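You operate a simulated robot arm through the tools that you are given. There is no shell and no other tool.

You run a simulated robot arm. Do the job below in one go: nothing can be reset, and whatever is moved stays where it is left.

JOB
Unlock the French window and open both leaves wide.
Fine: leave the shutters latched and the stay hooks down.

Only the result counts: the job must be done as asked and must still hold three seconds after the hand-in. Knocking over, shifting, dropping, spilling or breaking anything else fails it.

ROBOT AND FRAMES
A 7-joint arm with a two-finger parallel gripper, fixed in place. Base frame: the origin is at the foot of the arm, x ahead of it, y to its left, z up. Units: m, degrees, N and s.
With the tool pointing down near the work surface it reaches from about 0.1 to 0.86 m from the base axis. Its first joint turns from -115.0 to 115.0 degrees. Payload 3.91 kg.
The TCP is the grasp point between the finger pads, 0.03 m short of the fingertips. In the tool frame z runs along the fingers and y along their closing line. The gripper opens to 0.11 m. The fingers are 0.02 m wide and 0.01 m thick; the gripper's body (0.048 by 0.112 m) begins 0.055 m behind the TCP.
Orientation is that of the tool frame in the base frame, as [roll, pitch, yaw] about the fixed x, y, z axes, in that order (R = Rz(yaw) Ry(pitch) Rx(roll)). With the fingers straight down and closing along the base's y, the tool's x points along the base's -x, its y along +y and its z along -z.

CONTROLS
- The arm moves only by the tool play_rows. Its argument "moves" is one flat list of numbers, 7 for each row, row after row: the turn, a rotation vector about the tool's x, y, z in units of 5 degrees (1.0 is 5 degrees), then the shift along the tool's x, y, z in units of 25 mm (1.0 is 25 mm), then the gripper command, from -1 (fully open) to 1 (shut), values between in proportion. In form: [wx, wy, wz, tx, ty, tz, jaw, wx, wy, wz, tx, ty, tz, jaw, ...]. A call has 1 to 20 rows; each row shifts and turns the commanded pose from where the row before left it, along the tool's axes as they then stand. A call with a number of a shift or a turn outside -1 to 1 is refused whole. Each row takes 0.2 s and may step no farther than 0.05 m and 8.6 degrees from the row before; otherwise, or with a gripper value out of range, the whole call is refused. A pose out of reach is approached as far as the arm can. The call stops where the force on the tool passes 40 N (or 10 N more than at its start, if that is more) or the arm is blocked; 0.2 s more then pass. Each finger travels about 0.153 m/s and halts on what it meets, pressing with about 30 N; the grip force reading is that of the motor and also rises with nothing between the fingers. The clock runs only during rows and for 0.2 s after the last one: add rows that do not move to give the fingers time. The reply holds the time, the measured pose of the TCP, the force on the tool along the base axes, the opening and the grip force, in the units named above and with some noise, with the torque about the TCP (base axes, N m) and any sound that the robot's microphone picked up.
- Cameras (640 x 400 px; columns grow to the right, rows downward): "scene" is fixed at [0.2192, -0.501, 1.6799]; the picture's right is [0.79, -0.62, 0.00], its down [-0.26, -0.33, -0.91] and it looks along [0.56, 0.71, -0.42] (base axes); focal length 214 px, centre (320, 200). "wrist" rides on the gripper at [0.072, 0.017, -0.103] in the tool frame; the picture's right is [-0.23, 0.97, 0.00], its down [-0.76, -0.18, -0.62] and it looks along [-0.61, -0.14, 0.78] (tool axes); focal length 222 px, centre (320, 200). There is no depth. A picture from a camera that has moved, and an enlarged one, comes with that camera's place and axes in the base frame and with its lens.
- snapshot(camera): a new picture of that camera. No time passes.
- move_column(by): slides the trunk up (or, below 0, down) by that many m; the arm rides with it, the base frame stays. It gives what a move gives, with no picture.
- inspect(camera, box): a new picture of the part [left, top, right, bottom] of that camera's present view, enlarged. No time passes.
- sign_off(): hands the job in; it is judged then, once.

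Places have to be worked out from the pictures, the camera data and where the tool is seen. Open the gripper and draw the arm clear of the work before you hand the job in, unless the task says otherwise.

The tools are called after "Emit:" as a command line: name --argument value ..., lists and objects as JSON in quotes. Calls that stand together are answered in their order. play_rows: Moves the arm, as the interface text tells. Its arguments: {"type":"object","properties":{"moves":{"type":"array"}},"required":["moves"]} The other tools are called the same way: move_column (by) slides the trunk up or down; snapshot (camera) takes a picture; inspect (camera, box) takes an enlarged picture of a part of a camera's view; sign_off () hands the job in.

At the start:

```text
time_s: 0.0
ee_pos: [0.4783, 0.0566, 1.6421]
tcp_rot: [180.0, 0.0, -180.0]
wrist_force: [0.5, 0.2, 0.0]
moment: [-0.02, -0.02, -0.01]
grip_width: 0.1102
gripper_force: 0.1
trunk travel left (down, up): [-0.9, 0.09]
```

scene: 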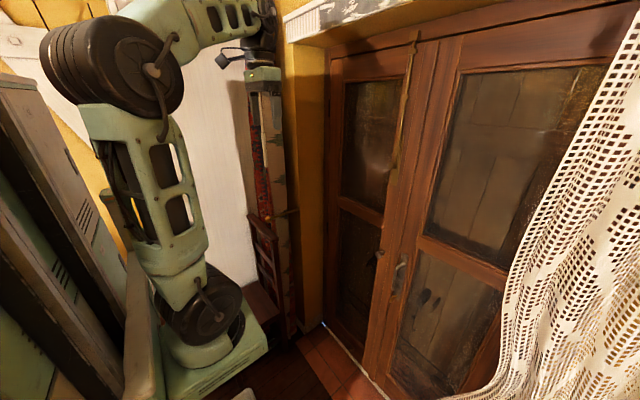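
wrist: 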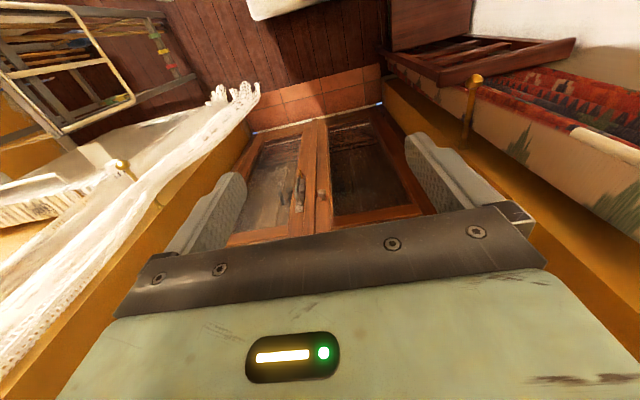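

I start by looking closer at the window handles and the frame from both cameras.

Emit:
inspect --camera "scene" --box '[320, 200, 480, 300]'

Emit:
inspect --camera "scene" --box '[310, 20, 630, 220]'

Emit:
inspect --camera "scene" --box '[310, 220, 598, 400]'

Emit:
inspect --camera "wrist" --box '[220, 90, 420, 215]'

```text
4.00 times, centred on (400, 250) of scene
camera zoom: at [0.2192, -0.501, 1.6799], right [0.79, -0.62, 0.0], down [-0.26, -0.33, -0.91], along [0.56, 0.71, -0.42], focal length 858 px, centre (0, 0)
```

zoom: 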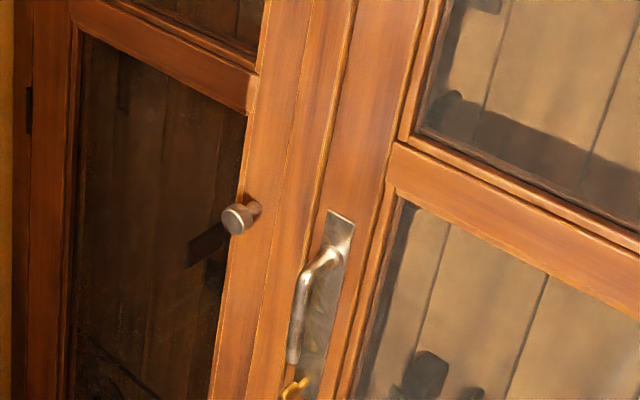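

```text
2.00 times, centred on (470, 120) of scene
camera zoom: at [0.2192, -0.501, 1.6799], right [0.79, -0.62, 0.0], down [-0.26, -0.33, -0.91], along [0.56, 0.71, -0.42], focal length 429 px, centre (20, 360)
```

zoom: 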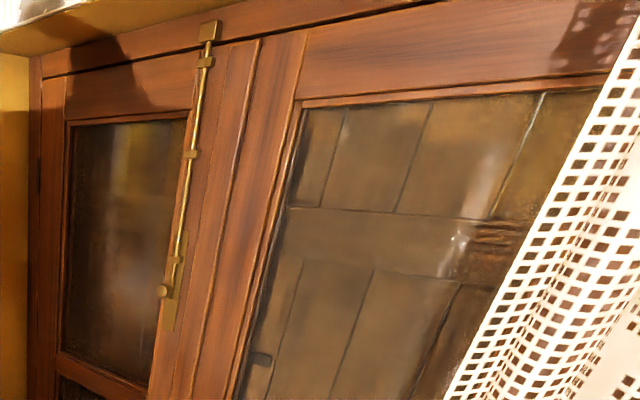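

```text
2.22 times, centred on (454, 310) of scene
camera zoom: at [0.2192, -0.501, 1.6799], right [0.79, -0.62, 0.0], down [-0.26, -0.33, -0.91], along [0.56, 0.71, -0.42], focal length 477 px, centre (22, -44)
```

zoom: 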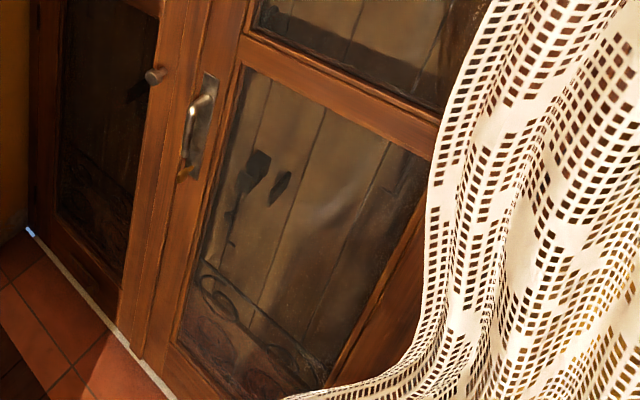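

```text
3.20 times, centred on (320, 152) of wrist
camera zoom: at [0.4051, 0.0731, 1.7469], right [0.23, 0.97, 0.0], down [0.76, -0.18, 0.62], along [0.61, -0.14, -0.78], focal length 711 px, centre (320, 352)
```

zoom: 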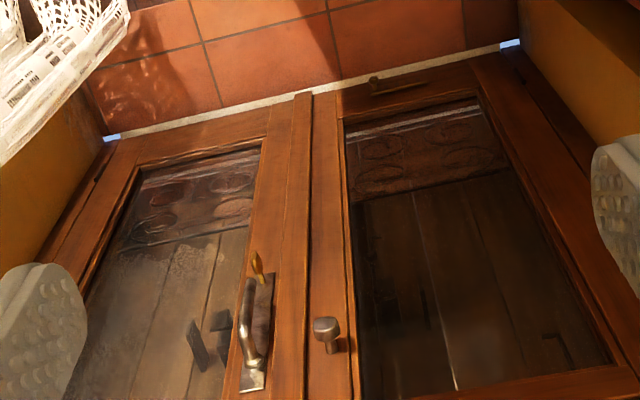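

The window plane looks to be at about x=0.965 (y -0.6 to 0.4, meeting line at about y=-0.10). The lever handle with a key is on the right leaf near (0.93,-0.15,1.0), and a brass bolt is on the left leaf with its knob at z≈1.45. I'll turn the tool to point toward the window (+x) and get better views.

Emit:
play_rows --moves '[0, -1, 0, 0, 0, 0, -1, 0, -1, 0, 0, 0, 0, -1, 0, -1, 0, 0, 0, 0, -1, 0, -1, 0, 0, 0, 0, -1, 0, -1, 0, 0, 0, 0, -1, 0, -1, 0, 0, 0, 0, -1, 0, -1, 0, 0, 0, 0, -1, 0, -1, 0, 0, 0, 0, -1, 0, -1, 0, 0, 0, 0, -1]'

```text
time_s: 2.0
ee_pos: [0.5032, 0.0918, 1.6201]
tcp_rot: [179.9, 45.1, 179.9]
wrist_force: [0.4, -0.3, -0.6]
moment: [0.0, 0.02, 0.03]
grip_width: 0.1101
gripper_force: 0.1
out of reach, approached as far as the arm can: row 6, 7, 8, 9
trunk travel left (down, up): [-0.9, 0.09]
```

The arm strained in the last rows, so it is near a reach limit at this height. I'll look at the arm's posture before going on.

Emit:
snapshot --camera "scene"

Emit:
snapshot --camera "wrist"

```text
taken
```

scene: 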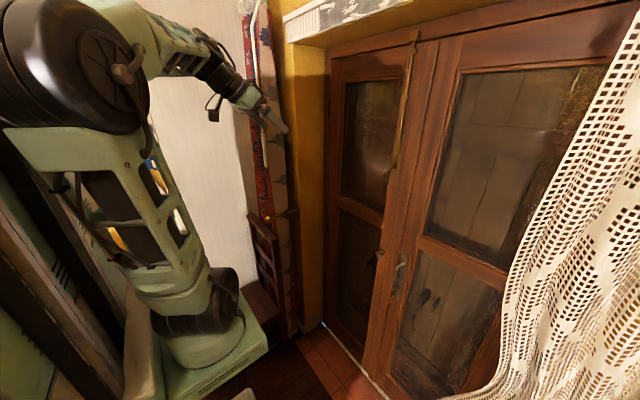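

```text
taken
camera wrist: at [0.3784, 0.1101, 1.6428], right [0.16, 0.97, 0.16], down [0.1, -0.18, 0.98], along [0.98, -0.14, -0.12], focal length 222 px, centre (320, 200)
```

wrist: 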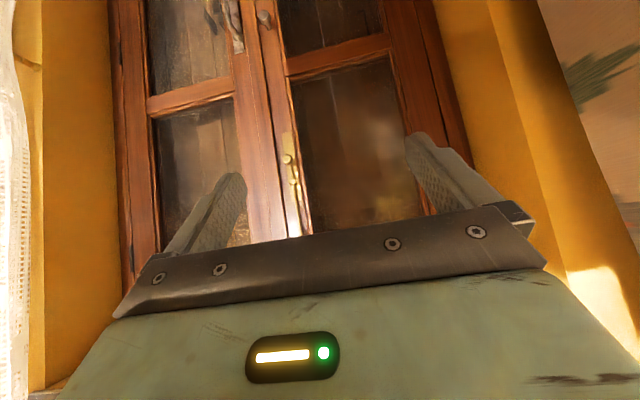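

Shoulder seems to be low and the arm folded. I'll move the TCP forward about 0.15 m and then continue turning the tool to horizontal.

Emit:
play_rows --moves '[0, 0, 0, -0.7, -0.3, 0.7, -1, 0, 0, 0, -0.7, -0.3, 0.7, -1, 0, 0, 0, -0.7, -0.3, 0.7, -1, 0, 0, 0, -0.7, -0.3, 0.7, -1, 0, 0, 0, -0.7, 0, 0.7, -1, 0, 0, 0, -0.7, 0, 0.7, -1, 0, -1, 0, 0, 0, 0, -1, 0, -1, 0, 0, 0, 0, -1, 0, -1, 0, 0, 0, 0, -1, 0, -1, 0, 0, 0, 0, -1, 0, -1, 0, 0, 0, 0, -1, 0, -1, 0, 0, 0, 0, -1, 0, -1, 0, 0, 0, 0, -1, 0, -1, 0, 0, 0, 0, -1, 0, -1, 0, 0, 0, 0, -1]'

```text
time_s: 5.2
ee_pos: [0.6515, 0.0634, 1.6208]
tcp_rot: [10.4, 89.9, 10.5]
wrist_force: [0.2, 0.3, -0.3]
moment: [-0.01, 0.0, -0.03]
grip_width: 0.1098
gripper_force: 0.3
trunk travel left (down, up): [-0.9, 0.09]
```

The tool now points horizontally at the window. I'll take a wrist picture to see the bolt area.

Emit:
snapshot --camera "wrist"

Emit:
snapshot --camera "scene"

```text
taken
camera wrist: at [0.5483, 0.0806, 1.5482], right [0.0, 0.97, 0.23], down [-0.62, -0.18, 0.76], along [0.78, -0.14, 0.61], focal length 222 px, centre (320, 200)
```

wrist: 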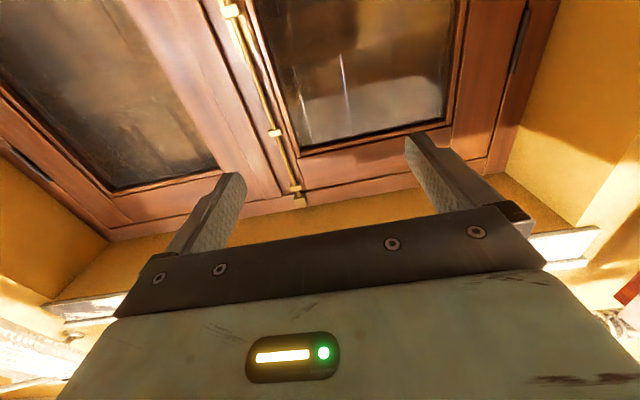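

```text
taken
```

scene: 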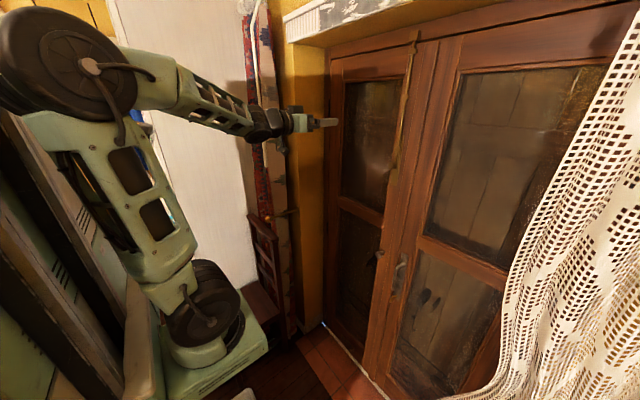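

I'll lower the trunk by 0.4 m and then tilt the tool downward so the wrist camera looks straight at the handle and key.

Emit:
move_column --by -0.4

Emit:
play_rows --moves '[0, 1, 0, 0, -1, 0, -1, 0, 1, 0, 0, -1, 0, -1, 0, 1, 0, 0, -1, 0, -1, 0, 1, 0, 0, -1, 0, -1, 0, 1, 0, 0, -1, 0, -1, 0, 1, 0, 0, -1, 0, -1, 0, 1, 0, 0, -1, 0, -1, 0, 1, 0, 0, -1, 0, -1]'

Emit:
snapshot --camera "wrist"

```text
time_s: 9.0
ee_pos: [0.6526, 0.0638, 1.2199]
tcp_rot: [-58.4, 90.0, -58.6]
wrist_force: [-0.2, -0.6, -0.7]
moment: [-0.01, -0.01, -0.01]
grip_width: 0.11
gripper_force: 0.3
trunk travel left (down, up): [-0.5, 0.49]
```

```text
time_s: 10.8
ee_pos: [0.6587, -0.1331, 1.218]
tcp_rot: [180.0, 49.8, 180.0]
wrist_force: [-0.7, 0.7, -0.2]
moment: [0.01, -0.01, -0.03]
grip_width: 0.1098
gripper_force: 0.1
out of reach, approached as far as the arm can: row 4
trunk travel left (down, up): [-0.5, 0.49]
```

```text
taken
camera wrist: at [0.5313, -0.1165, 1.23], right [0.14, 0.97, 0.17], down [0.01, -0.18, 0.98], along [0.99, -0.14, -0.04], focal length 222 px, centre (320, 200)
```

wrist: 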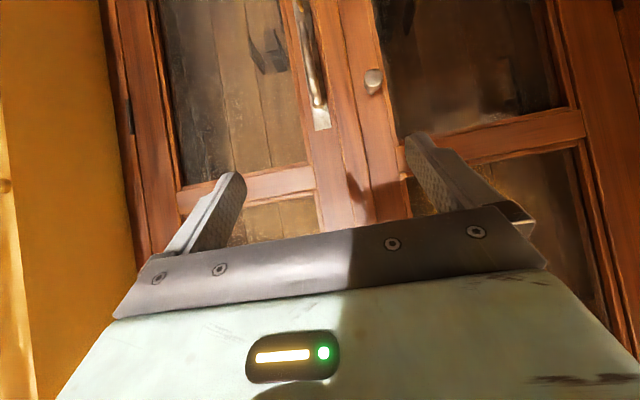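

The handle is at the top (upside down) of the picture. I'll lower the trunk another 0.2 m and zoom in on the handle and key.

Emit:
move_column --by -0.22

Emit:
snapshot --camera "wrist"

Emit:
inspect --camera "wrist" --box '[230, 40, 430, 165]'

Emit:
snapshot --camera "scene"

```text
time_s: 13.2
ee_pos: [0.6589, -0.1354, 0.998]
tcp_rot: [180.0, 50.1, 179.9]
wrist_force: [0.2, 0.7, -0.5]
moment: [-0.02, 0.04, 0.0]
grip_width: 0.1101
gripper_force: 0.1
trunk travel left (down, up): [-0.28, 0.71]
```

```text
taken
camera wrist: at [0.5314, -0.1166, 1.0098], right [0.15, 0.97, 0.17], down [0.01, -0.18, 0.98], along [0.99, -0.14, -0.04], focal length 222 px, centre (320, 200)
```

wrist: 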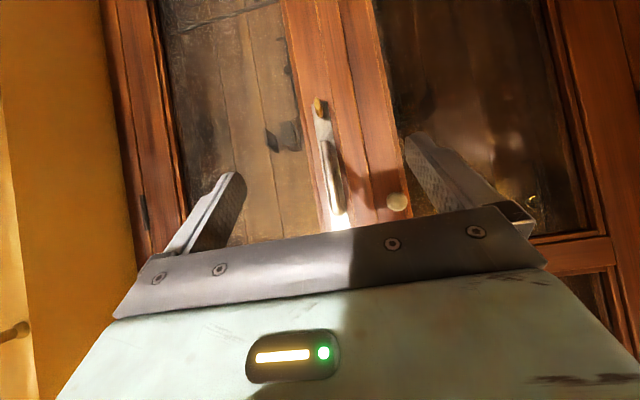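

```text
3.20 times, centred on (330, 102) of wrist
camera zoom: at [0.5314, -0.1166, 1.0098], right [0.15, 0.97, 0.17], down [0.01, -0.18, 0.98], along [0.99, -0.14, -0.04], focal length 711 px, centre (288, 512)
```

zoom: 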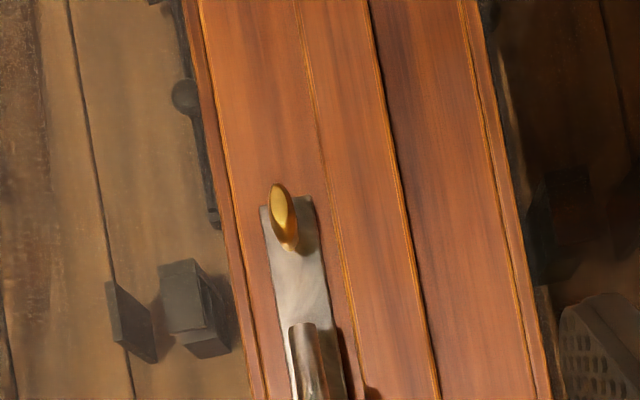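

```text
taken
```

scene: 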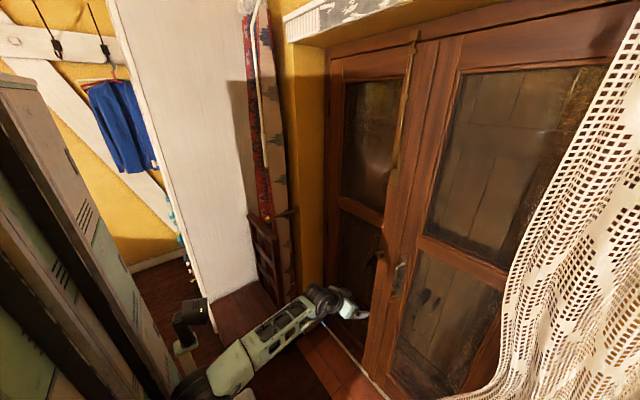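

I'll zoom further on the key and handle from both cameras to pin the geometry.

Emit:
inspect --camera "scene" --box '[370, 240, 434, 304]'

Emit:
inspect --camera "wrist" --box '[290, 80, 370, 130]'

Emit:
inspect --camera "wrist" --box '[290, 130, 418, 210]'

```text
6.25 times, centred on (402, 272) of scene
camera zoom: at [0.2192, -0.501, 1.6799], right [0.79, -0.62, 0.0], down [-0.26, -0.33, -0.91], along [0.56, 0.71, -0.42], focal length 1340 px, centre (-192, -250)
```

zoom: 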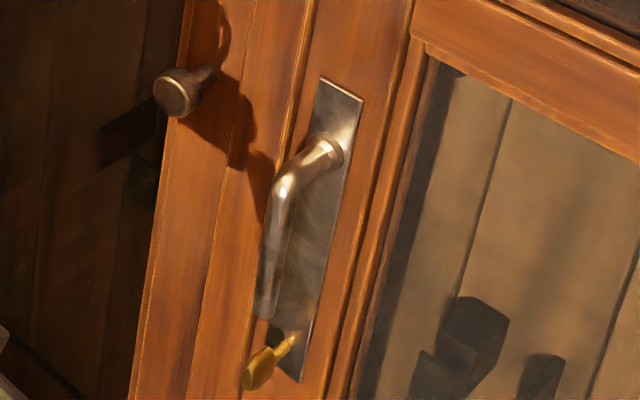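

```text
8.00 times, centred on (330, 105) of wrist
camera zoom: at [0.5314, -0.1166, 1.0098], right [0.15, 0.97, 0.17], down [0.01, -0.18, 0.98], along [0.99, -0.14, -0.04], focal length 1777 px, centre (240, 960)
```

zoom: 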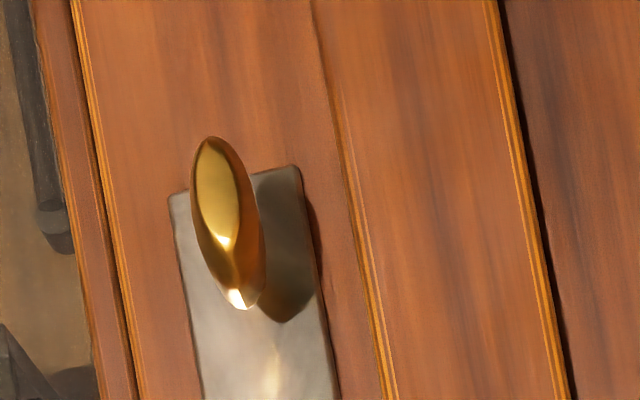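

```text
5.00 times, centred on (354, 170) of wrist
camera zoom: at [0.5314, -0.1166, 1.0098], right [0.15, 0.97, 0.17], down [0.01, -0.18, 0.98], along [0.99, -0.14, -0.04], focal length 1111 px, centre (150, 350)
```

zoom: 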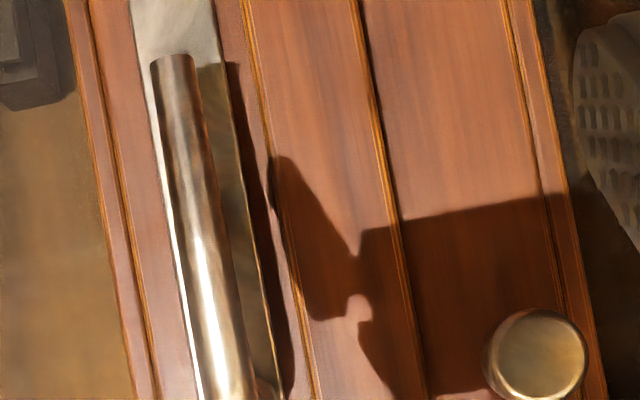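

The key below the lever is a brass thumb-turn with its flat bow vertical, at about (0.94,-0.145,0.83). The lever's tip is at z≈0.89, its pivot at z≈1.015, and the left-leaf knob is at (0.935,-0.04,1.024). Before touching anything I'll tilt the camera down to check for a bottom bolt and for objects in the leaves' sweep.

Emit:
play_rows --moves '[0, 1, 0, 0.5, 0.5, -0.6, -1, 0, 1, 0, 0.5, 0.5, -0.6, -1, 0, 1, 0, 0.4, 0.5, -0.6, -1, 0, 1, 0, 0.4, 0.5, -0.6, -1, 0, 1, 0, 0, 0.5, -0.6, -1, 0, 1, 0, 0, 0.5, -0.5, -1, 0, 1, 0, 0, 0.5, -0.5, -1]'

Emit:
snapshot --camera "wrist"

Emit:
snapshot --camera "scene"

```text
time_s: 14.8
ee_pos: [0.5677, -0.0466, 1.0476]
tcp_rot: [-180.0, 14.9, 179.9]
wrist_force: [0.1, -1.2, 0.2]
moment: [0.03, -0.02, 0.01]
grip_width: 0.1103
gripper_force: 0.0
trunk travel left (down, up): [-0.28, 0.71]
```

```text
taken
camera wrist: at [0.4699, -0.0304, 1.1299], right [0.22, 0.97, 0.06], down [0.58, -0.18, 0.8], along [0.79, -0.14, -0.6], focal length 222 px, centre (320, 200)
```

wrist: 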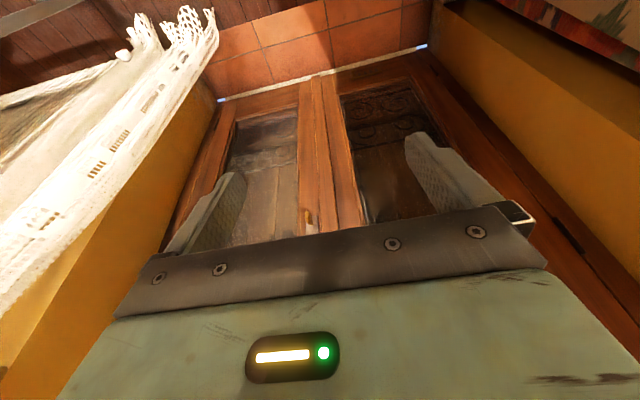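

```text
taken
```

scene: 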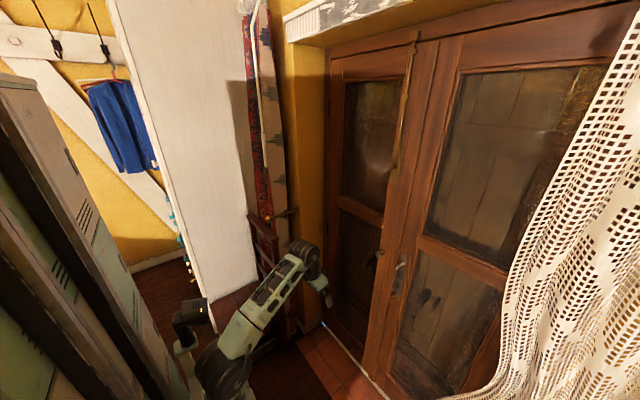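

Emit:
inspect --camera "wrist" --box '[200, 20, 440, 170]'

Emit:
inspect --camera "wrist" --box '[310, 50, 450, 138]'

```text
2.67 times, centred on (320, 95) of wrist
camera zoom: at [0.4699, -0.0304, 1.1299], right [0.22, 0.97, 0.06], down [0.58, -0.18, 0.8], along [0.79, -0.14, -0.6], focal length 592 px, centre (320, 480)
```

zoom: 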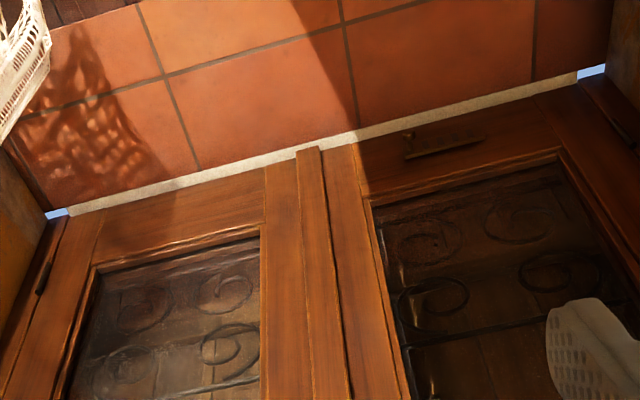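

```text
4.55 times, centred on (380, 94) of wrist
camera zoom: at [0.4699, -0.0304, 1.1299], right [0.22, 0.97, 0.06], down [0.58, -0.18, 0.8], along [0.79, -0.14, -0.6], focal length 1010 px, centre (47, 682)
```

zoom: 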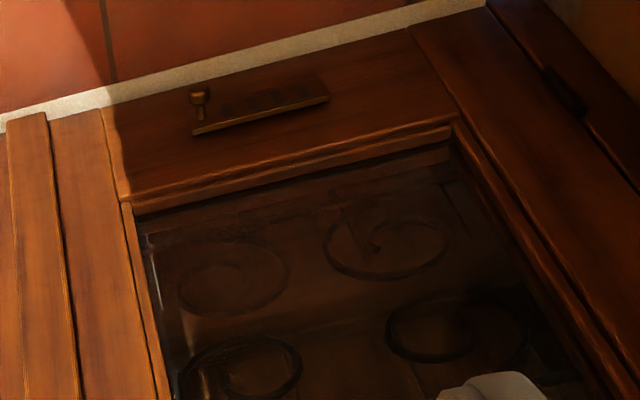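

The item on the left leaf's bottom rail looks like a vent slider and there is no bottom bolt, so the left leaf is held only by the brass top bolt. The cover strip belongs to the right leaf, so that one opens first. I'll bring the tool horizontal to a pre-grasp about 0.13 m in front of the thumb-turn.

Emit:
play_rows --moves '[0, -1, 0, -0.449, -0.262, 0.721, -1, 0, -1, 0, -0.385, -0.262, 0.757, -1, 0, -1, 0, -0.317, -0.262, 0.787, -1, 0, -1, 0, -0.247, -0.262, 0.812, -1, 0, -1, 0, -0.175, -0.262, 0.831, -1, 0, -1, 0, -0.102, -0.262, 0.843, -1, 0, -1, 0, -0.028, -0.262, 0.848, -1, 0, -1, 0, 0.046, -0.262, 0.848, -1, 0, -1, 0, 0.119, -0.262, 0.841, -1, 0, -1, 0, 0.192, -0.262, 0.827, -1, 0, -1, 0, 0.263, -0.262, 0.807, -1, 0, -1, 0, 0.333, -0.262, 0.781, -1, 0, -1, 0, 0.4, -0.262, 0.749, -1, 0, -1, 0, 0.463, -0.262, 0.712, -1, 0, -1, 0, 0.524, -0.262, 0.668, -1]'

Emit:
snapshot --camera "wrist"

Emit:
snapshot --camera "scene"

```text
time_s: 18.0
ee_pos: [0.8012, -0.1459, 0.8294]
tcp_rot: [-5.8, 89.9, -5.8]
wrist_force: [-0.7, -0.1, 0.4]
moment: [0.0, 0.03, -0.03]
grip_width: 0.1099
gripper_force: 0.1
trunk travel left (down, up): [-0.28, 0.71]
```

```text
taken
camera wrist: at [0.6968, -0.1275, 0.7574], right [0.0, 0.97, 0.23], down [-0.62, -0.18, 0.76], along [0.78, -0.14, 0.61], focal length 222 px, centre (320, 200)
```

wrist: 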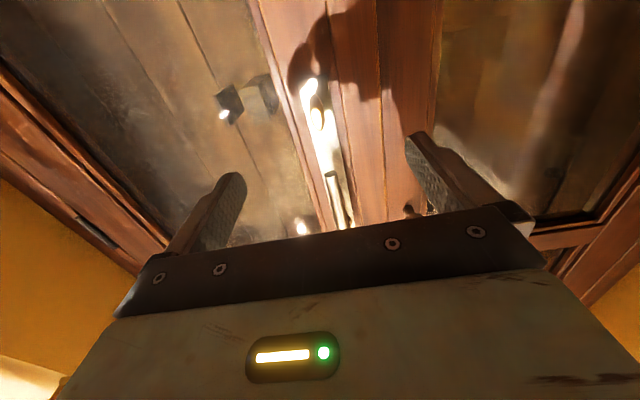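

```text
taken
```

scene: 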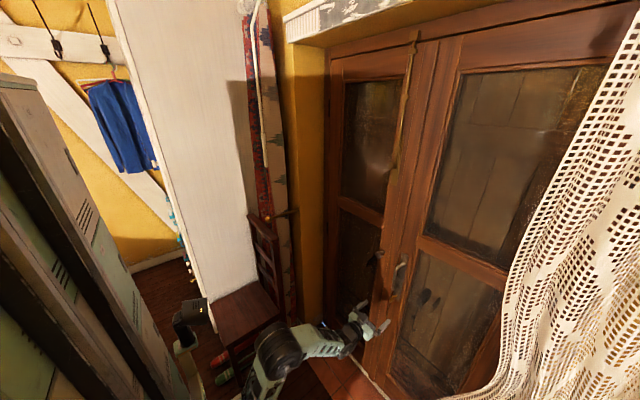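

Pose reached as planned. Zooming on the wrist view to locate the thumb-turn relative to the fingers.

Emit:
inspect --camera "wrist" --box '[270, 60, 398, 140]'

Emit:
inspect --camera "scene" --box '[350, 240, 446, 340]'

```text
5.00 times, centred on (334, 100) of wrist
camera zoom: at [0.6968, -0.1275, 0.7574], right [0.0, 0.97, 0.23], down [-0.62, -0.18, 0.76], along [0.78, -0.14, 0.61], focal length 1111 px, centre (250, 700)
```

zoom: 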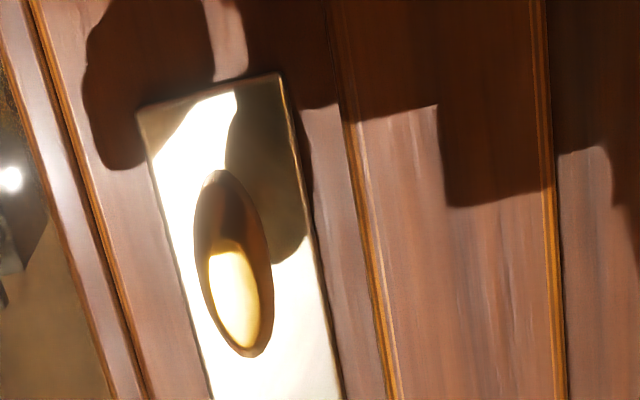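

```text
4.00 times, centred on (398, 290) of scene
camera zoom: at [0.2192, -0.501, 1.6799], right [0.79, -0.62, 0.0], down [-0.26, -0.33, -0.91], along [0.56, 0.71, -0.42], focal length 858 px, centre (8, -160)
```

zoom: 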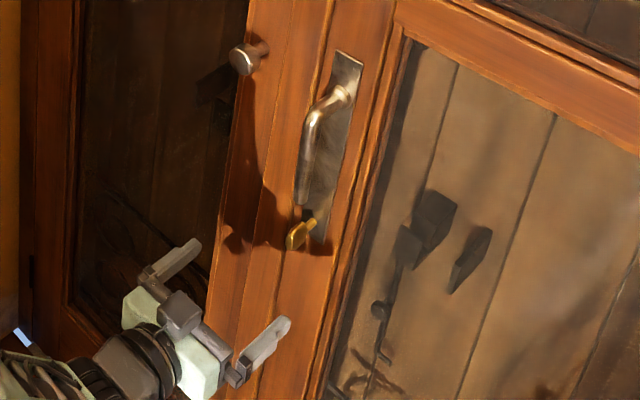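

The thumb-turn bow is at about (0.932,-0.1475,0.828), with the plate face at x≈0.971. I'll partly close the jaws and advance to x≈0.927 around the bow.

Emit:
play_rows --moves '[0, 0, 0, 0, -0.06, 0, 0.18, 0, 0, 0, 0.05, 0, 0.8, 0.18, 0, 0, 0, 0, 0, 0.8, 0.18, 0, 0, 0, 0, 0, 0.8, 0.18, 0, 0, 0, 0, 0, 0.8, 0.18, 0, 0, 0, 0, 0, 0.8, 0.18, 0, 0, 0, 0, 0, 0.6, 0.18, 0, 0, 0, 0, 0, 0.44, 0.18, 0, 0, 0, 0, 0, 0, 0.18]'

Emit:
snapshot --camera "wrist"

Emit:
inspect --camera "scene" --box '[350, 240, 446, 340]'

```text
time_s: 20.0
ee_pos: [0.926, -0.1467, 0.8287]
tcp_rot: [-99.2, 89.9, -99.2]
wrist_force: [-0.2, 0.3, 0.4]
moment: [0.03, -0.02, 0.01]
grip_width: 0.0449
gripper_force: 0.1
trunk travel left (down, up): [-0.28, 0.71]
```

```text
taken
camera wrist: at [0.8222, -0.1298, 0.7567], right [0.0, 0.97, 0.23], down [-0.62, -0.18, 0.76], along [0.78, -0.14, 0.61], focal length 222 px, centre (320, 200)
```

wrist: 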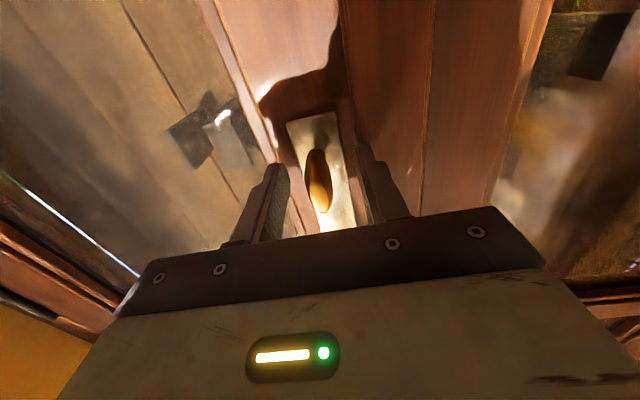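

```text
4.00 times, centred on (398, 290) of scene
camera zoom: at [0.2192, -0.501, 1.6799], right [0.79, -0.62, 0.0], down [-0.26, -0.33, -0.91], along [0.56, 0.71, -0.42], focal length 858 px, centre (8, -160)
```

zoom: 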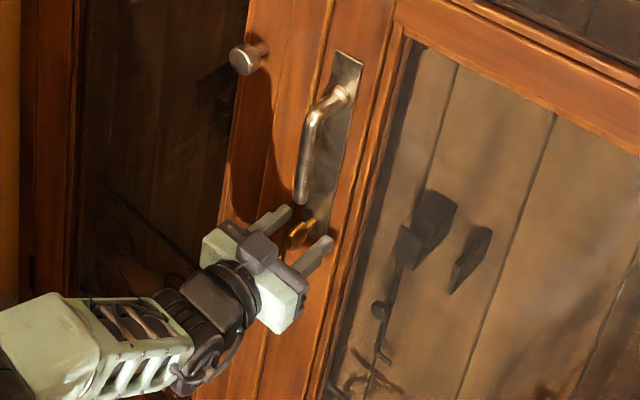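

The bow sits between the fingers. I'll close gently on it.

Emit:
play_rows --moves '[0, 0, 0, 0, 0, 0, 0.5, 0, 0, 0, 0, 0, 0, 0.7, 0, 0, 0, 0, 0, 0, 1, 0, 0, 0, 0, 0, 0, 1]'

Emit:
inspect --camera "wrist" --box '[230, 90, 430, 215]'

```text
time_s: 21.0
ee_pos: [0.9263, -0.1472, 0.8268]
tcp_rot: [-55.5, 89.9, -55.6]
wrist_force: [0.4, -0.1, 0.1]
moment: [0.0, 0.0, 0.0]
grip_width: 0.0147
gripper_force: 45.0
trunk travel left (down, up): [-0.28, 0.71]
```

```text
3.20 times, centred on (330, 152) of wrist
camera zoom: at [0.8221, -0.13, 0.7566], right [0.0, 0.97, 0.23], down [-0.62, -0.18, 0.76], along [0.78, -0.14, 0.61], focal length 711 px, centre (288, 352)
```

zoom: 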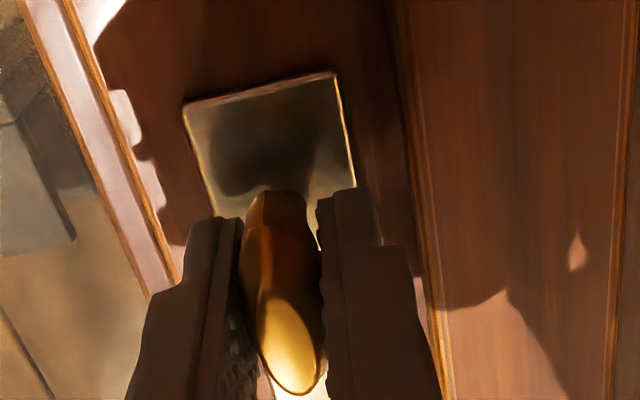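

Gripped (14.7 mm bow). I'll try a small clockwise turn (as seen from the room) and watch the torque.

Emit:
play_rows --moves '[0, 0, 0.6, 0, 0, 0, 1, 0, 0, 0.6, 0, 0, 0, 1, 0, 0, 0.6, 0, 0, 0, 1, 0, 0, 0.6, 0, 0, 0, 1]'

```text
time_s: 22.0
ee_pos: [0.9266, -0.1482, 0.8288]
tcp_rot: [90.0, 78.0, 90.0]
wrist_force: [-0.7, -3.4, 0.5]
moment: [-0.85, 0.09, 0.03]
grip_width: 0.0156
gripper_force: 45.2
trunk travel left (down, up): [-0.28, 0.71]
```

There is 0.85 N m of resistance after 12°. I'll continue a little to see whether it plateaus (friction) or rises (stop).

Emit:
play_rows --moves '[0, 0, 0.5, 0, 0, 0, 1, 0, 0, 0.5, 0, 0, 0, 1]'

Emit:
inspect --camera "wrist" --box '[230, 90, 430, 215]'

```text
time_s: 22.6
ee_pos: [0.9252, -0.1485, 0.828]
tcp_rot: [89.9, 73.0, 89.8]
wrist_force: [-6.8, -7.2, 1.1]
moment: [-1.11, 0.13, -0.03]
grip_width: 0.0171
gripper_force: 44.7
trunk travel left (down, up): [-0.28, 0.71]
```

```text
3.20 times, centred on (330, 152) of wrist
camera zoom: at [0.8224, -0.1099, 0.7649], right [0.0, 0.86, 0.5], down [-0.62, -0.39, 0.68], along [0.78, -0.31, 0.54], focal length 711 px, centre (288, 352)
```

zoom: 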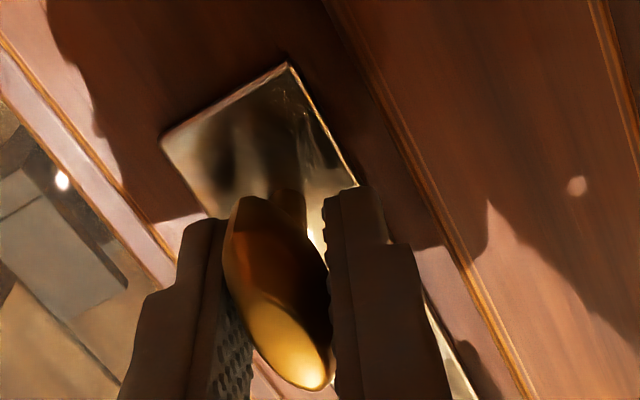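

The bow hasn't turned with the fingers (jaw is being pried wider), so clockwise is against a stop. I'll turn back and try counter-clockwise.

Emit:
play_rows --moves '[0, 0, -0.8, 0, 0, 0, 1, 0, 0, -0.8, 0, 0, 0, 1, 0, 0, -0.8, 0, 0, 0, 1, 0, 0, -1, 0, 0, 0, 1, 0, 0, -0.6, 0, 0, 0, 1, 0, 0, -0.6, 0, 0, 0, 1, 0, 0, -0.6, 0, 0, 0, 1]'

Emit:
inspect --camera "wrist" --box '[230, 90, 430, 215]'

```text
time_s: 24.2
ee_pos: [0.9261, -0.1469, 0.8278]
tcp_rot: [-90.6, 81.0, -90.6]
wrist_force: [-8.4, -5.1, -5.4]
moment: [0.01, -0.57, 0.07]
grip_width: 0.0147
gripper_force: 45.1
trunk travel left (down, up): [-0.28, 0.71]
```

```text
3.20 times, centred on (330, 152) of wrist
camera zoom: at [0.8223, -0.1416, 0.7543], right [0.0, 1.0, 0.07], down [-0.62, -0.06, 0.78], along [0.78, -0.04, 0.62], focal length 711 px, centre (288, 352)
```

zoom: 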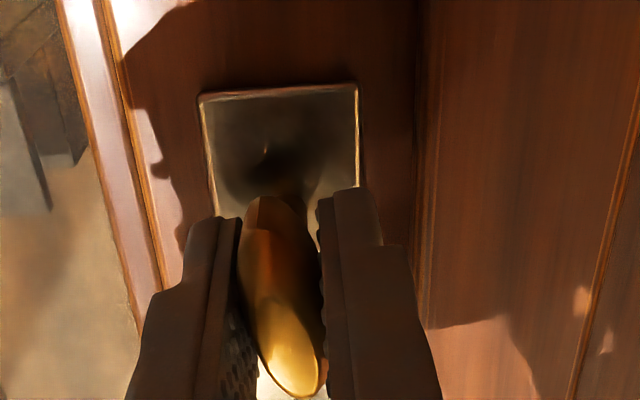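

Counter-clockwise it turns freely with the fingers (no torque, jaw width back to 14.7 mm). Continuing that way in steps.

Emit:
play_rows --moves '[0, 0, -0.8, 0, 0, 0, 1, 0, 0, -0.8, 0, 0, 0, 1, 0, 0, -0.8, 0, 0, 0, 1, 0, 0, -0.8, 0, 0, 0, 1, 0, 0, -0.8, 0, 0, 0, 1, 0, 0, -0.8, 0, 0, 0, 1, 0, 0, -0.8, 0, 0, 0, 1, 0, 0, -0.8, 0, 0, 0, 1]'

```text
time_s: 26.0
ee_pos: [0.9269, -0.1481, 0.8292]
tcp_rot: [-90.3, 49.1, -90.2]
wrist_force: [-15.9, -1.3, -15.1]
moment: [0.01, 0.15, -0.12]
grip_width: 0.0147
gripper_force: 44.8
trunk travel left (down, up): [-0.28, 0.71]
```

It's at about 41° with side forces building (tool slightly high and pushing in). I'll relieve by shifting about 2 mm down and 2 mm back, then keep turning.

Emit:
play_rows --moves '[0, 0, 0, 0.06, 0.052, -0.08, 1, 0, 0, -0.8, 0, 0, 0, 1, 0, 0, -0.8, 0, 0, 0, 1, 0, 0, -0.8, 0, 0, 0, 1, 0, 0, -0.8, 0, 0, 0, 1]'

```text
time_s: 27.2
ee_pos: [0.9248, -0.146, 0.8265]
tcp_rot: [-89.8, 33.1, -89.9]
wrist_force: [13.8, -1.4, -2.9]
moment: [-0.02, -0.2, 0.22]
grip_width: 0.0142
gripper_force: 44.4
trunk travel left (down, up): [-0.28, 0.71]
```

Side force dropped; axial now slightly pulling, so I'll go 1 mm forward and continue to 90°.

Emit:
play_rows --moves '[0, 0, -0.8, 0, 0, 0.04, 1, 0, 0, -0.8, 0, 0, 0, 1, 0, 0, -0.8, 0, 0, 0, 1, 0, 0, -0.8, 0, 0, 0, 1, 0, 0, -0.8, 0, 0, 0, 1, 0, 0, -0.8, 0, 0, 0, 1]'

Emit:
inspect --camera "wrist" --box '[230, 90, 430, 215]'

```text
time_s: 28.6
ee_pos: [0.9255, -0.1463, 0.8266]
tcp_rot: [-89.8, 9.0, -90.0]
wrist_force: [13.4, 0.1, 5.7]
moment: [-0.01, -0.14, 0.79]
grip_width: 0.0146
gripper_force: 44.9
trunk travel left (down, up): [-0.28, 0.71]
```

```text
3.20 times, centred on (330, 152) of wrist
camera zoom: at [0.8214, -0.2154, 0.7999], right [0.0, 0.38, -0.93], down [-0.62, 0.72, 0.29], along [0.78, 0.58, 0.23], focal length 711 px, centre (288, 352)
```

zoom: 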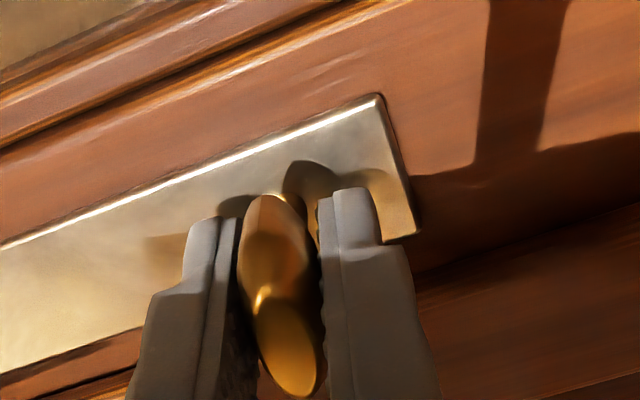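

The thumb-turn follows; now at 81°. I'll carry on to find the stop.

Emit:
play_rows --moves '[0, 0, -0.6, 0, 0, 0.03, 1, 0, 0, -0.6, 0, 0, 0, 1, 0, 0, -0.6, 0, 0, 0, 1, 0, 0, -0.6, 0, 0, 0, 1]'

```text
time_s: 29.6
ee_pos: [0.9271, -0.147, 0.8264]
tcp_rot: [-90.0, -3.0, -90.0]
wrist_force: [1.9, 0.6, 6.6]
moment: [0.29, 0.03, 0.05]
grip_width: 0.0143
gripper_force: 44.7
trunk travel left (down, up): [-0.28, 0.71]
```

Torque starts rising just past 90°, suggesting the end stop. I'll nudge a few more degrees to confirm.

Emit:
play_rows --moves '[0, 0, -0.6, 0, 0, 0, 1, 0, 0, -0.6, 0, 0, 0, 1]'

```text
time_s: 30.2
ee_pos: [0.9264, -0.1463, 0.8269]
tcp_rot: [-90.0, -9.0, -90.2]
wrist_force: [-0.5, 0.1, 5.6]
moment: [0.64, -0.08, -0.2]
grip_width: 0.0155
gripper_force: 45.0
trunk travel left (down, up): [-0.28, 0.71]
```

Clear end stop at 90°, so the thumb-turn is fully turned. I'll relax to 90°, open only partly (the lever tip is just above), and back straight out.

Emit:
play_rows --moves '[0, 0, 0.8, 0, 0, 0, 1, 0, 0, 0.8, 0, 0, 0, 1, 0, 0, 0, 0, 0, 0, 0.4, 0, 0, 0, 0, 0, 0, 0.3, 0, 0, 0, 0, 0, -0.4, 0.3, 0, 0, 0, 0, 0, -0.8, 0.3, 0, 0, 0, 0, 0, -1, 0.3, 0, 0, 0, 0, 0, -1, 0.3, 0, 0, 0, 0, 0, -1, 0.3, 0, 0, 0, 0, 0, -1, 0.3, 0, 0, 0, 0, 0, -1, 0.3]'

Emit:
inspect --camera "scene" --box '[350, 240, 446, 340]'

```text
time_s: 32.6
ee_pos: [0.7715, -0.148, 0.8254]
tcp_rot: [-90.1, -1.0, -90.1]
wrist_force: [0.1, 0.1, 0.6]
moment: [0.0, 0.01, 0.02]
grip_width: 0.0385
gripper_force: 0.0
trunk travel left (down, up): [-0.28, 0.71]
```

```text
4.00 times, centred on (398, 290) of scene
camera zoom: at [0.2192, -0.501, 1.6799], right [0.79, -0.62, 0.0], down [-0.26, -0.33, -0.91], along [0.56, 0.71, -0.42], focal length 858 px, centre (8, -160)
```

zoom: 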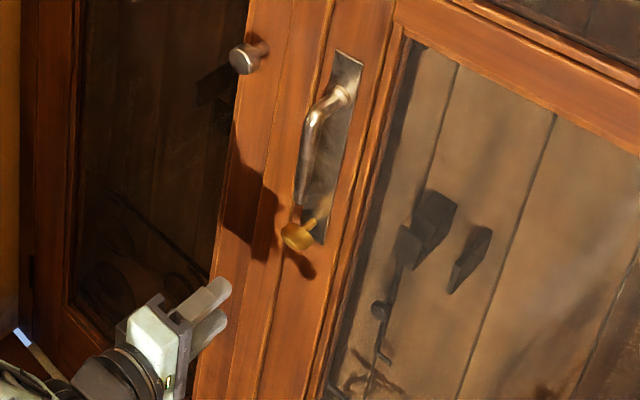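

The bow is now horizontal and stays there. Next is the lever: I'll roll the tool back to closing along y and rise to the lever's lower part at z≈0.915, still clear at x≈0.77.

Emit:
play_rows --moves '[0, 0, 1, 0, 0, 0, 0.1, 0, 0, 1, 0, 0, 0, 0.1, 0, 0, 1, 0, 0, 0, 0.1, 0, 0, 1, 0, 0, 0, 0.1, 0, 0, 1, 0, 0, 0, 0.1, 0, 0, 1, 0, 0, 0, 0.1, 0, 0, 1, 0, 0, 0, 0.1, 0, 0, 1, 0, 0, 0, 0.1, 0, 0, 1, 0, 0, 0, 0.1, 0, 0, 1, 0, 0, 0, 0.1, 0, 0, 1, 0, 0, 0, 0.1, 0, 0, 1, 0, 0, 0, 0.1, 0, 0, 1, 0, 0, 0, 0.1, 0, 0, 1, 0, 0, 0, 0.1, 0, 0, 1, 0, 0, 0, 0.1, 0, 0, 1, 0, 0, 0, 0.1, 0, 0, 1, 0, 0, 0, 0.1, 0, 0, 1, 0, 0, 0, 0.1]'

Emit:
play_rows --moves '[0, 0, 0, -0.9, 0, 0, 0.1, 0, 0, 0, -0.9, 0, 0, 0.1, 0, 0, 0, -0.9, 0, 0, 0.1, 0, 0, 0, -0.9, 0, 0, 0.1]'

Emit:
snapshot --camera "wrist"

Emit:
inspect --camera "wrist" --box '[270, 60, 398, 140]'

```text
time_s: 36.4
ee_pos: [0.7712, -0.1465, 0.8262]
tcp_rot: [-90.6, 89.2, -90.7]
wrist_force: [0.5, -0.6, 0.5]
moment: [0.02, -0.03, -0.01]
grip_width: 0.0493
gripper_force: 0.1
trunk travel left (down, up): [-0.28, 0.71]
```

```text
time_s: 37.4
ee_pos: [0.771, -0.1447, 0.9143]
tcp_rot: [-91.1, 89.0, -91.0]
wrist_force: [-0.4, -0.6, 0.1]
moment: [0.04, 0.0, -0.02]
grip_width: 0.0494
gripper_force: 0.0
trunk travel left (down, up): [-0.28, 0.71]
```

```text
taken
camera wrist: at [0.6671, -0.1286, 0.8438], right [0.0, 0.98, 0.21], down [-0.62, -0.16, 0.76], along [0.78, -0.13, 0.61], focal length 222 px, centre (320, 200)
```

wrist: 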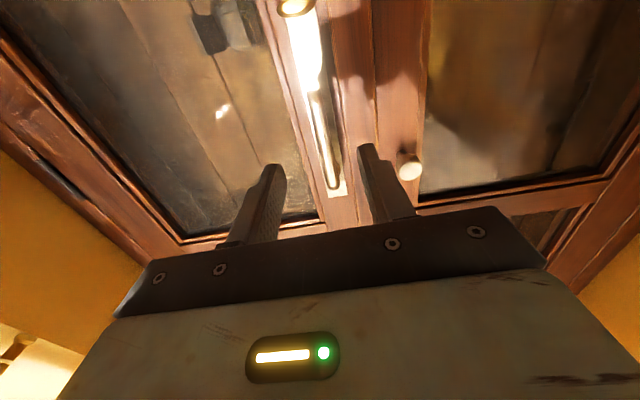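

```text
5.00 times, centred on (334, 100) of wrist
camera zoom: at [0.6671, -0.1286, 0.8438], right [0.0, 0.98, 0.21], down [-0.62, -0.16, 0.76], along [0.78, -0.13, 0.61], focal length 1111 px, centre (250, 700)
```

zoom: 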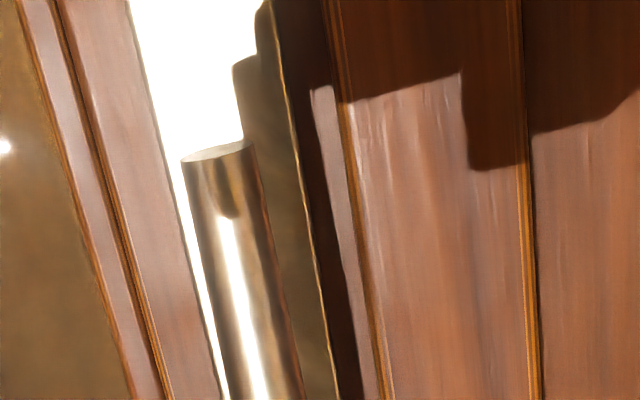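

Lever tip is at about (0.928,-0.147,0.898), pivot near z≈1.033. I'll narrow the jaws to ~36 mm and advance around the lever at z≈0.92.

Emit:
play_rows --moves '[0, 0, 0, -0.24, -0.1, 0, 0.35, 0, 0, 0, 0, 0, 1, 0.35, 0, 0, 0, 0, 0, 1, 0.35, 0, 0, 0, 0, 0, 1, 0.35, 0, 0, 0, 0, 0, 1, 0.35, 0, 0, 0, 0, 0, 1, 0.35, 0, 0, 0, 0, 0, 0.7, 0.35, 0, 0, 0, 0, 0, 0.45, 0.35, 0, 0, 0, 0, 0, 0, 0.35]'

Emit:
inspect --camera "wrist" --box '[230, 90, 430, 215]'

Emit:
inspect --camera "scene" --box '[350, 240, 446, 340]'

```text
time_s: 39.4
ee_pos: [0.9242, -0.1464, 0.9211]
tcp_rot: [-90.0, 89.0, -90.2]
wrist_force: [1.2, 0.2, -0.2]
moment: [-0.03, 0.01, 0.0]
grip_width: 0.0357
gripper_force: 0.1
trunk travel left (down, up): [-0.28, 0.71]
```

```text
3.20 times, centred on (330, 152) of wrist
camera zoom: at [0.8212, -0.1319, 0.8499], right [0.0, 0.98, 0.21], down [-0.62, -0.16, 0.76], along [0.78, -0.13, 0.61], focal length 711 px, centre (288, 352)
```

zoom: 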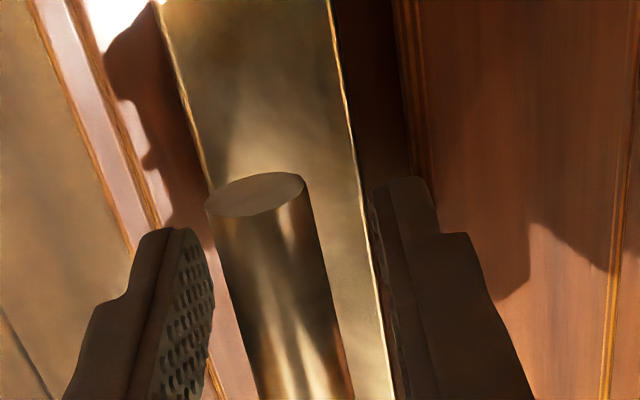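

```text
4.00 times, centred on (398, 290) of scene
camera zoom: at [0.2192, -0.501, 1.6799], right [0.79, -0.62, 0.0], down [-0.26, -0.33, -0.91], along [0.56, 0.71, -0.42], focal length 858 px, centre (8, -160)
```

zoom: 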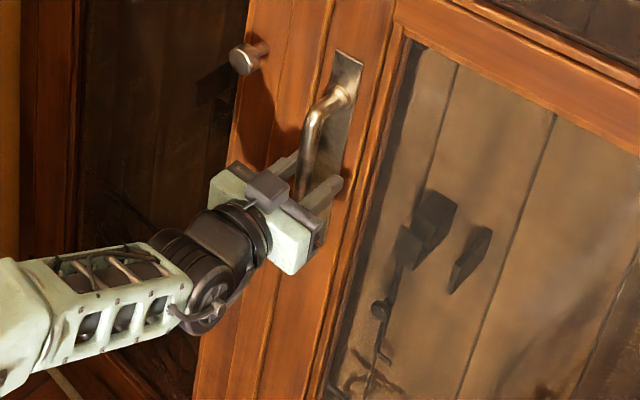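

The lever lies between the fingers. Closing on it.

Emit:
play_rows --moves '[0, 0, 0, 0, 0, 0, 0.6, 0, 0, 0, 0, 0, 0, 0.8, 0, 0, 0, 0, 0, 0, 1, 0, 0, 0, 0, 0, 0, 1]'

```text
time_s: 40.4
ee_pos: [0.9247, -0.1481, 0.9224]
tcp_rot: [-90.9, 88.9, -91.0]
wrist_force: [1.6, -1.1, 0.0]
moment: [0.29, 0.02, 0.07]
grip_width: 0.0166
gripper_force: 44.8
trunk travel left (down, up): [-0.28, 0.71]
```

Gripped at 16.6 mm. I'll test turning the lever toward its own leaf (tip to -y), swinging about the pivot 0.112 m above.

Emit:
play_rows --moves '[0, 0, -0.6, 0, -0.236, 0, 1, 0, 0, -0.6, 0, -0.236, 0, 1]'

```text
time_s: 41.0
ee_pos: [0.9252, -0.1592, 0.923]
tcp_rot: [-90.4, 82.9, -90.3]
wrist_force: [1.0, 1.3, -3.1]
moment: [-0.03, -0.39, 0.09]
grip_width: 0.0166
gripper_force: 45.6
trunk travel left (down, up): [-0.28, 0.71]
```

It turns freely that way. Continuing along the arc in 5° steps.

Emit:
play_rows --moves '[0, 0, -1, -0.017, -0.39, 0, 1, 0, 0, -1, -0.017, -0.39, 0, 1, 0, 0, -1, -0.017, -0.39, 0, 1, 0, 0, -1, -0.017, -0.39, 0, 1, 0, 0, -1, -0.017, -0.39, 0, 1, 0, 0, -1, -0.017, -0.39, 0, 1]'

```text
time_s: 42.4
ee_pos: [0.9261, -0.212, 0.9448]
tcp_rot: [-89.9, 52.9, -90.0]
wrist_force: [-4.4, 13.4, -4.6]
moment: [-1.17, 0.2, -0.33]
grip_width: 0.0179
gripper_force: 44.9
trunk travel left (down, up): [-0.28, 0.71]
```

The torque and force cancel about the pivot, which means the lever has turned more than the tool (true pivot radius is shorter, ~0.093 m). I'll rotate the tool a bit in place to re-align.

Emit:
play_rows --moves '[0, 0, -0.6, 0, 0, 0, 1, 0, 0, -0.6, 0, 0, 0, 1]'

Emit:
inspect --camera "wrist" --box '[230, 90, 430, 215]'

Emit:
inspect --camera "scene" --box '[350, 240, 446, 340]'

```text
time_s: 43.0
ee_pos: [0.9251, -0.2158, 0.9466]
tcp_rot: [-89.7, 47.0, -90.0]
wrist_force: [4.0, 1.3, 6.0]
moment: [0.23, -0.3, 0.25]
grip_width: 0.0169
gripper_force: 45.1
trunk travel left (down, up): [-0.28, 0.71]
```

```text
3.20 times, centred on (330, 152) of wrist
camera zoom: at [0.8209, -0.2518, 0.8833], right [0.01, 0.87, -0.5], down [-0.62, 0.39, 0.68], along [0.78, 0.31, 0.54], focal length 711 px, centre (288, 352)
```

zoom: 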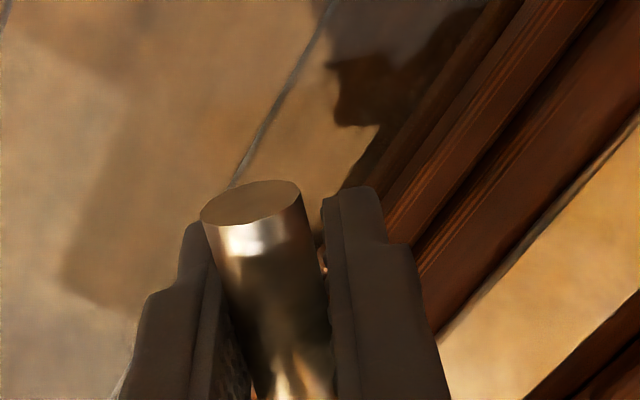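

```text
4.00 times, centred on (398, 290) of scene
camera zoom: at [0.2192, -0.501, 1.6799], right [0.79, -0.62, 0.0], down [-0.26, -0.33, -0.91], along [0.56, 0.71, -0.42], focal length 858 px, centre (8, -160)
```

zoom: 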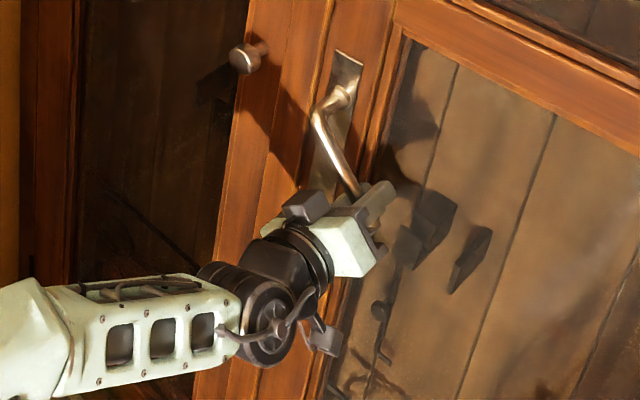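

Lever follows well (about 43° now). Continuing with radius ~0.097 m.

Emit:
play_rows --moves '[0, 0, -1, -0.015, -0.338, 0, 1, 0, 0, -1, -0.015, -0.338, 0, 1, 0, 0, -1, -0.015, -0.338, 0, 1, 0, 0, -1, -0.015, -0.338, 0, 1, 0, 0, -1, -0.015, -0.338, 0, 1]'

```text
time_s: 44.2
ee_pos: [0.924, -0.239, 0.9791]
tcp_rot: [-90.1, 22.0, -90.2]
wrist_force: [9.1, -7.5, 5.5]
moment: [0.95, -0.24, 0.66]
grip_width: 0.0169
gripper_force: 45.2
trunk travel left (down, up): [-0.28, 0.71]
```

Still just a slight geometric mismatch (tool leading the lever). Adding more arc travel as I go on toward 90°.

Emit:
play_rows --moves '[0, 0, -0.6, -0.02, -0.4, 0, 1, 0, 0, -0.8, -0.015, -0.38, 0, 1, 0, 0, -0.8, -0.015, -0.34, 0, 1, 0, 0, -0.8, -0.015, -0.3, 0, 1]'

```text
time_s: 45.2
ee_pos: [0.9258, -0.2466, 1.0143]
tcp_rot: [-90.0, 6.9, -90.0]
wrist_force: [-6.5, -1.7, -13.4]
moment: [-1.23, -0.07, -0.03]
grip_width: 0.0173
gripper_force: 45.2
trunk travel left (down, up): [-0.28, 0.71]
```

Lever is at about 87°. I'll align the tool rotation and check for the stop.

Emit:
play_rows --moves '[0, 0, -0.7, 0, 0, 0, 1, 0, 0, -0.7, 0, 0, 0, 1]'

Emit:
inspect --camera "scene" --box '[350, 220, 446, 320]'

```text
time_s: 45.8
ee_pos: [0.9253, -0.2457, 1.0194]
tcp_rot: [-89.6, 0.1, -90.0]
wrist_force: [6.6, -5.2, 11.0]
moment: [0.88, 0.05, 0.41]
grip_width: 0.0167
gripper_force: 45.1
trunk travel left (down, up): [-0.28, 0.71]
```

```text
4.00 times, centred on (398, 270) of scene
camera zoom: at [0.2192, -0.501, 1.6799], right [0.79, -0.62, 0.0], down [-0.26, -0.33, -0.91], along [0.56, 0.71, -0.42], focal length 858 px, centre (8, -80)
```

zoom: 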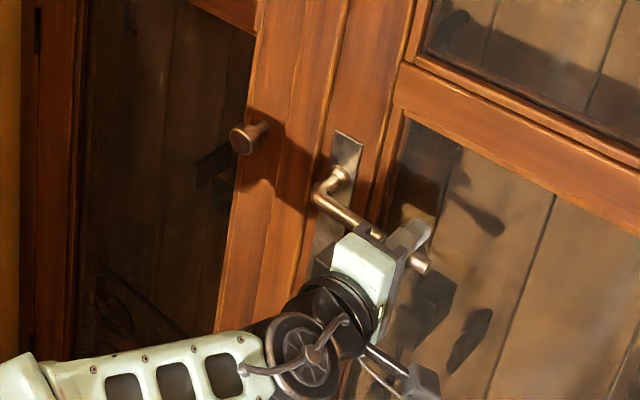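

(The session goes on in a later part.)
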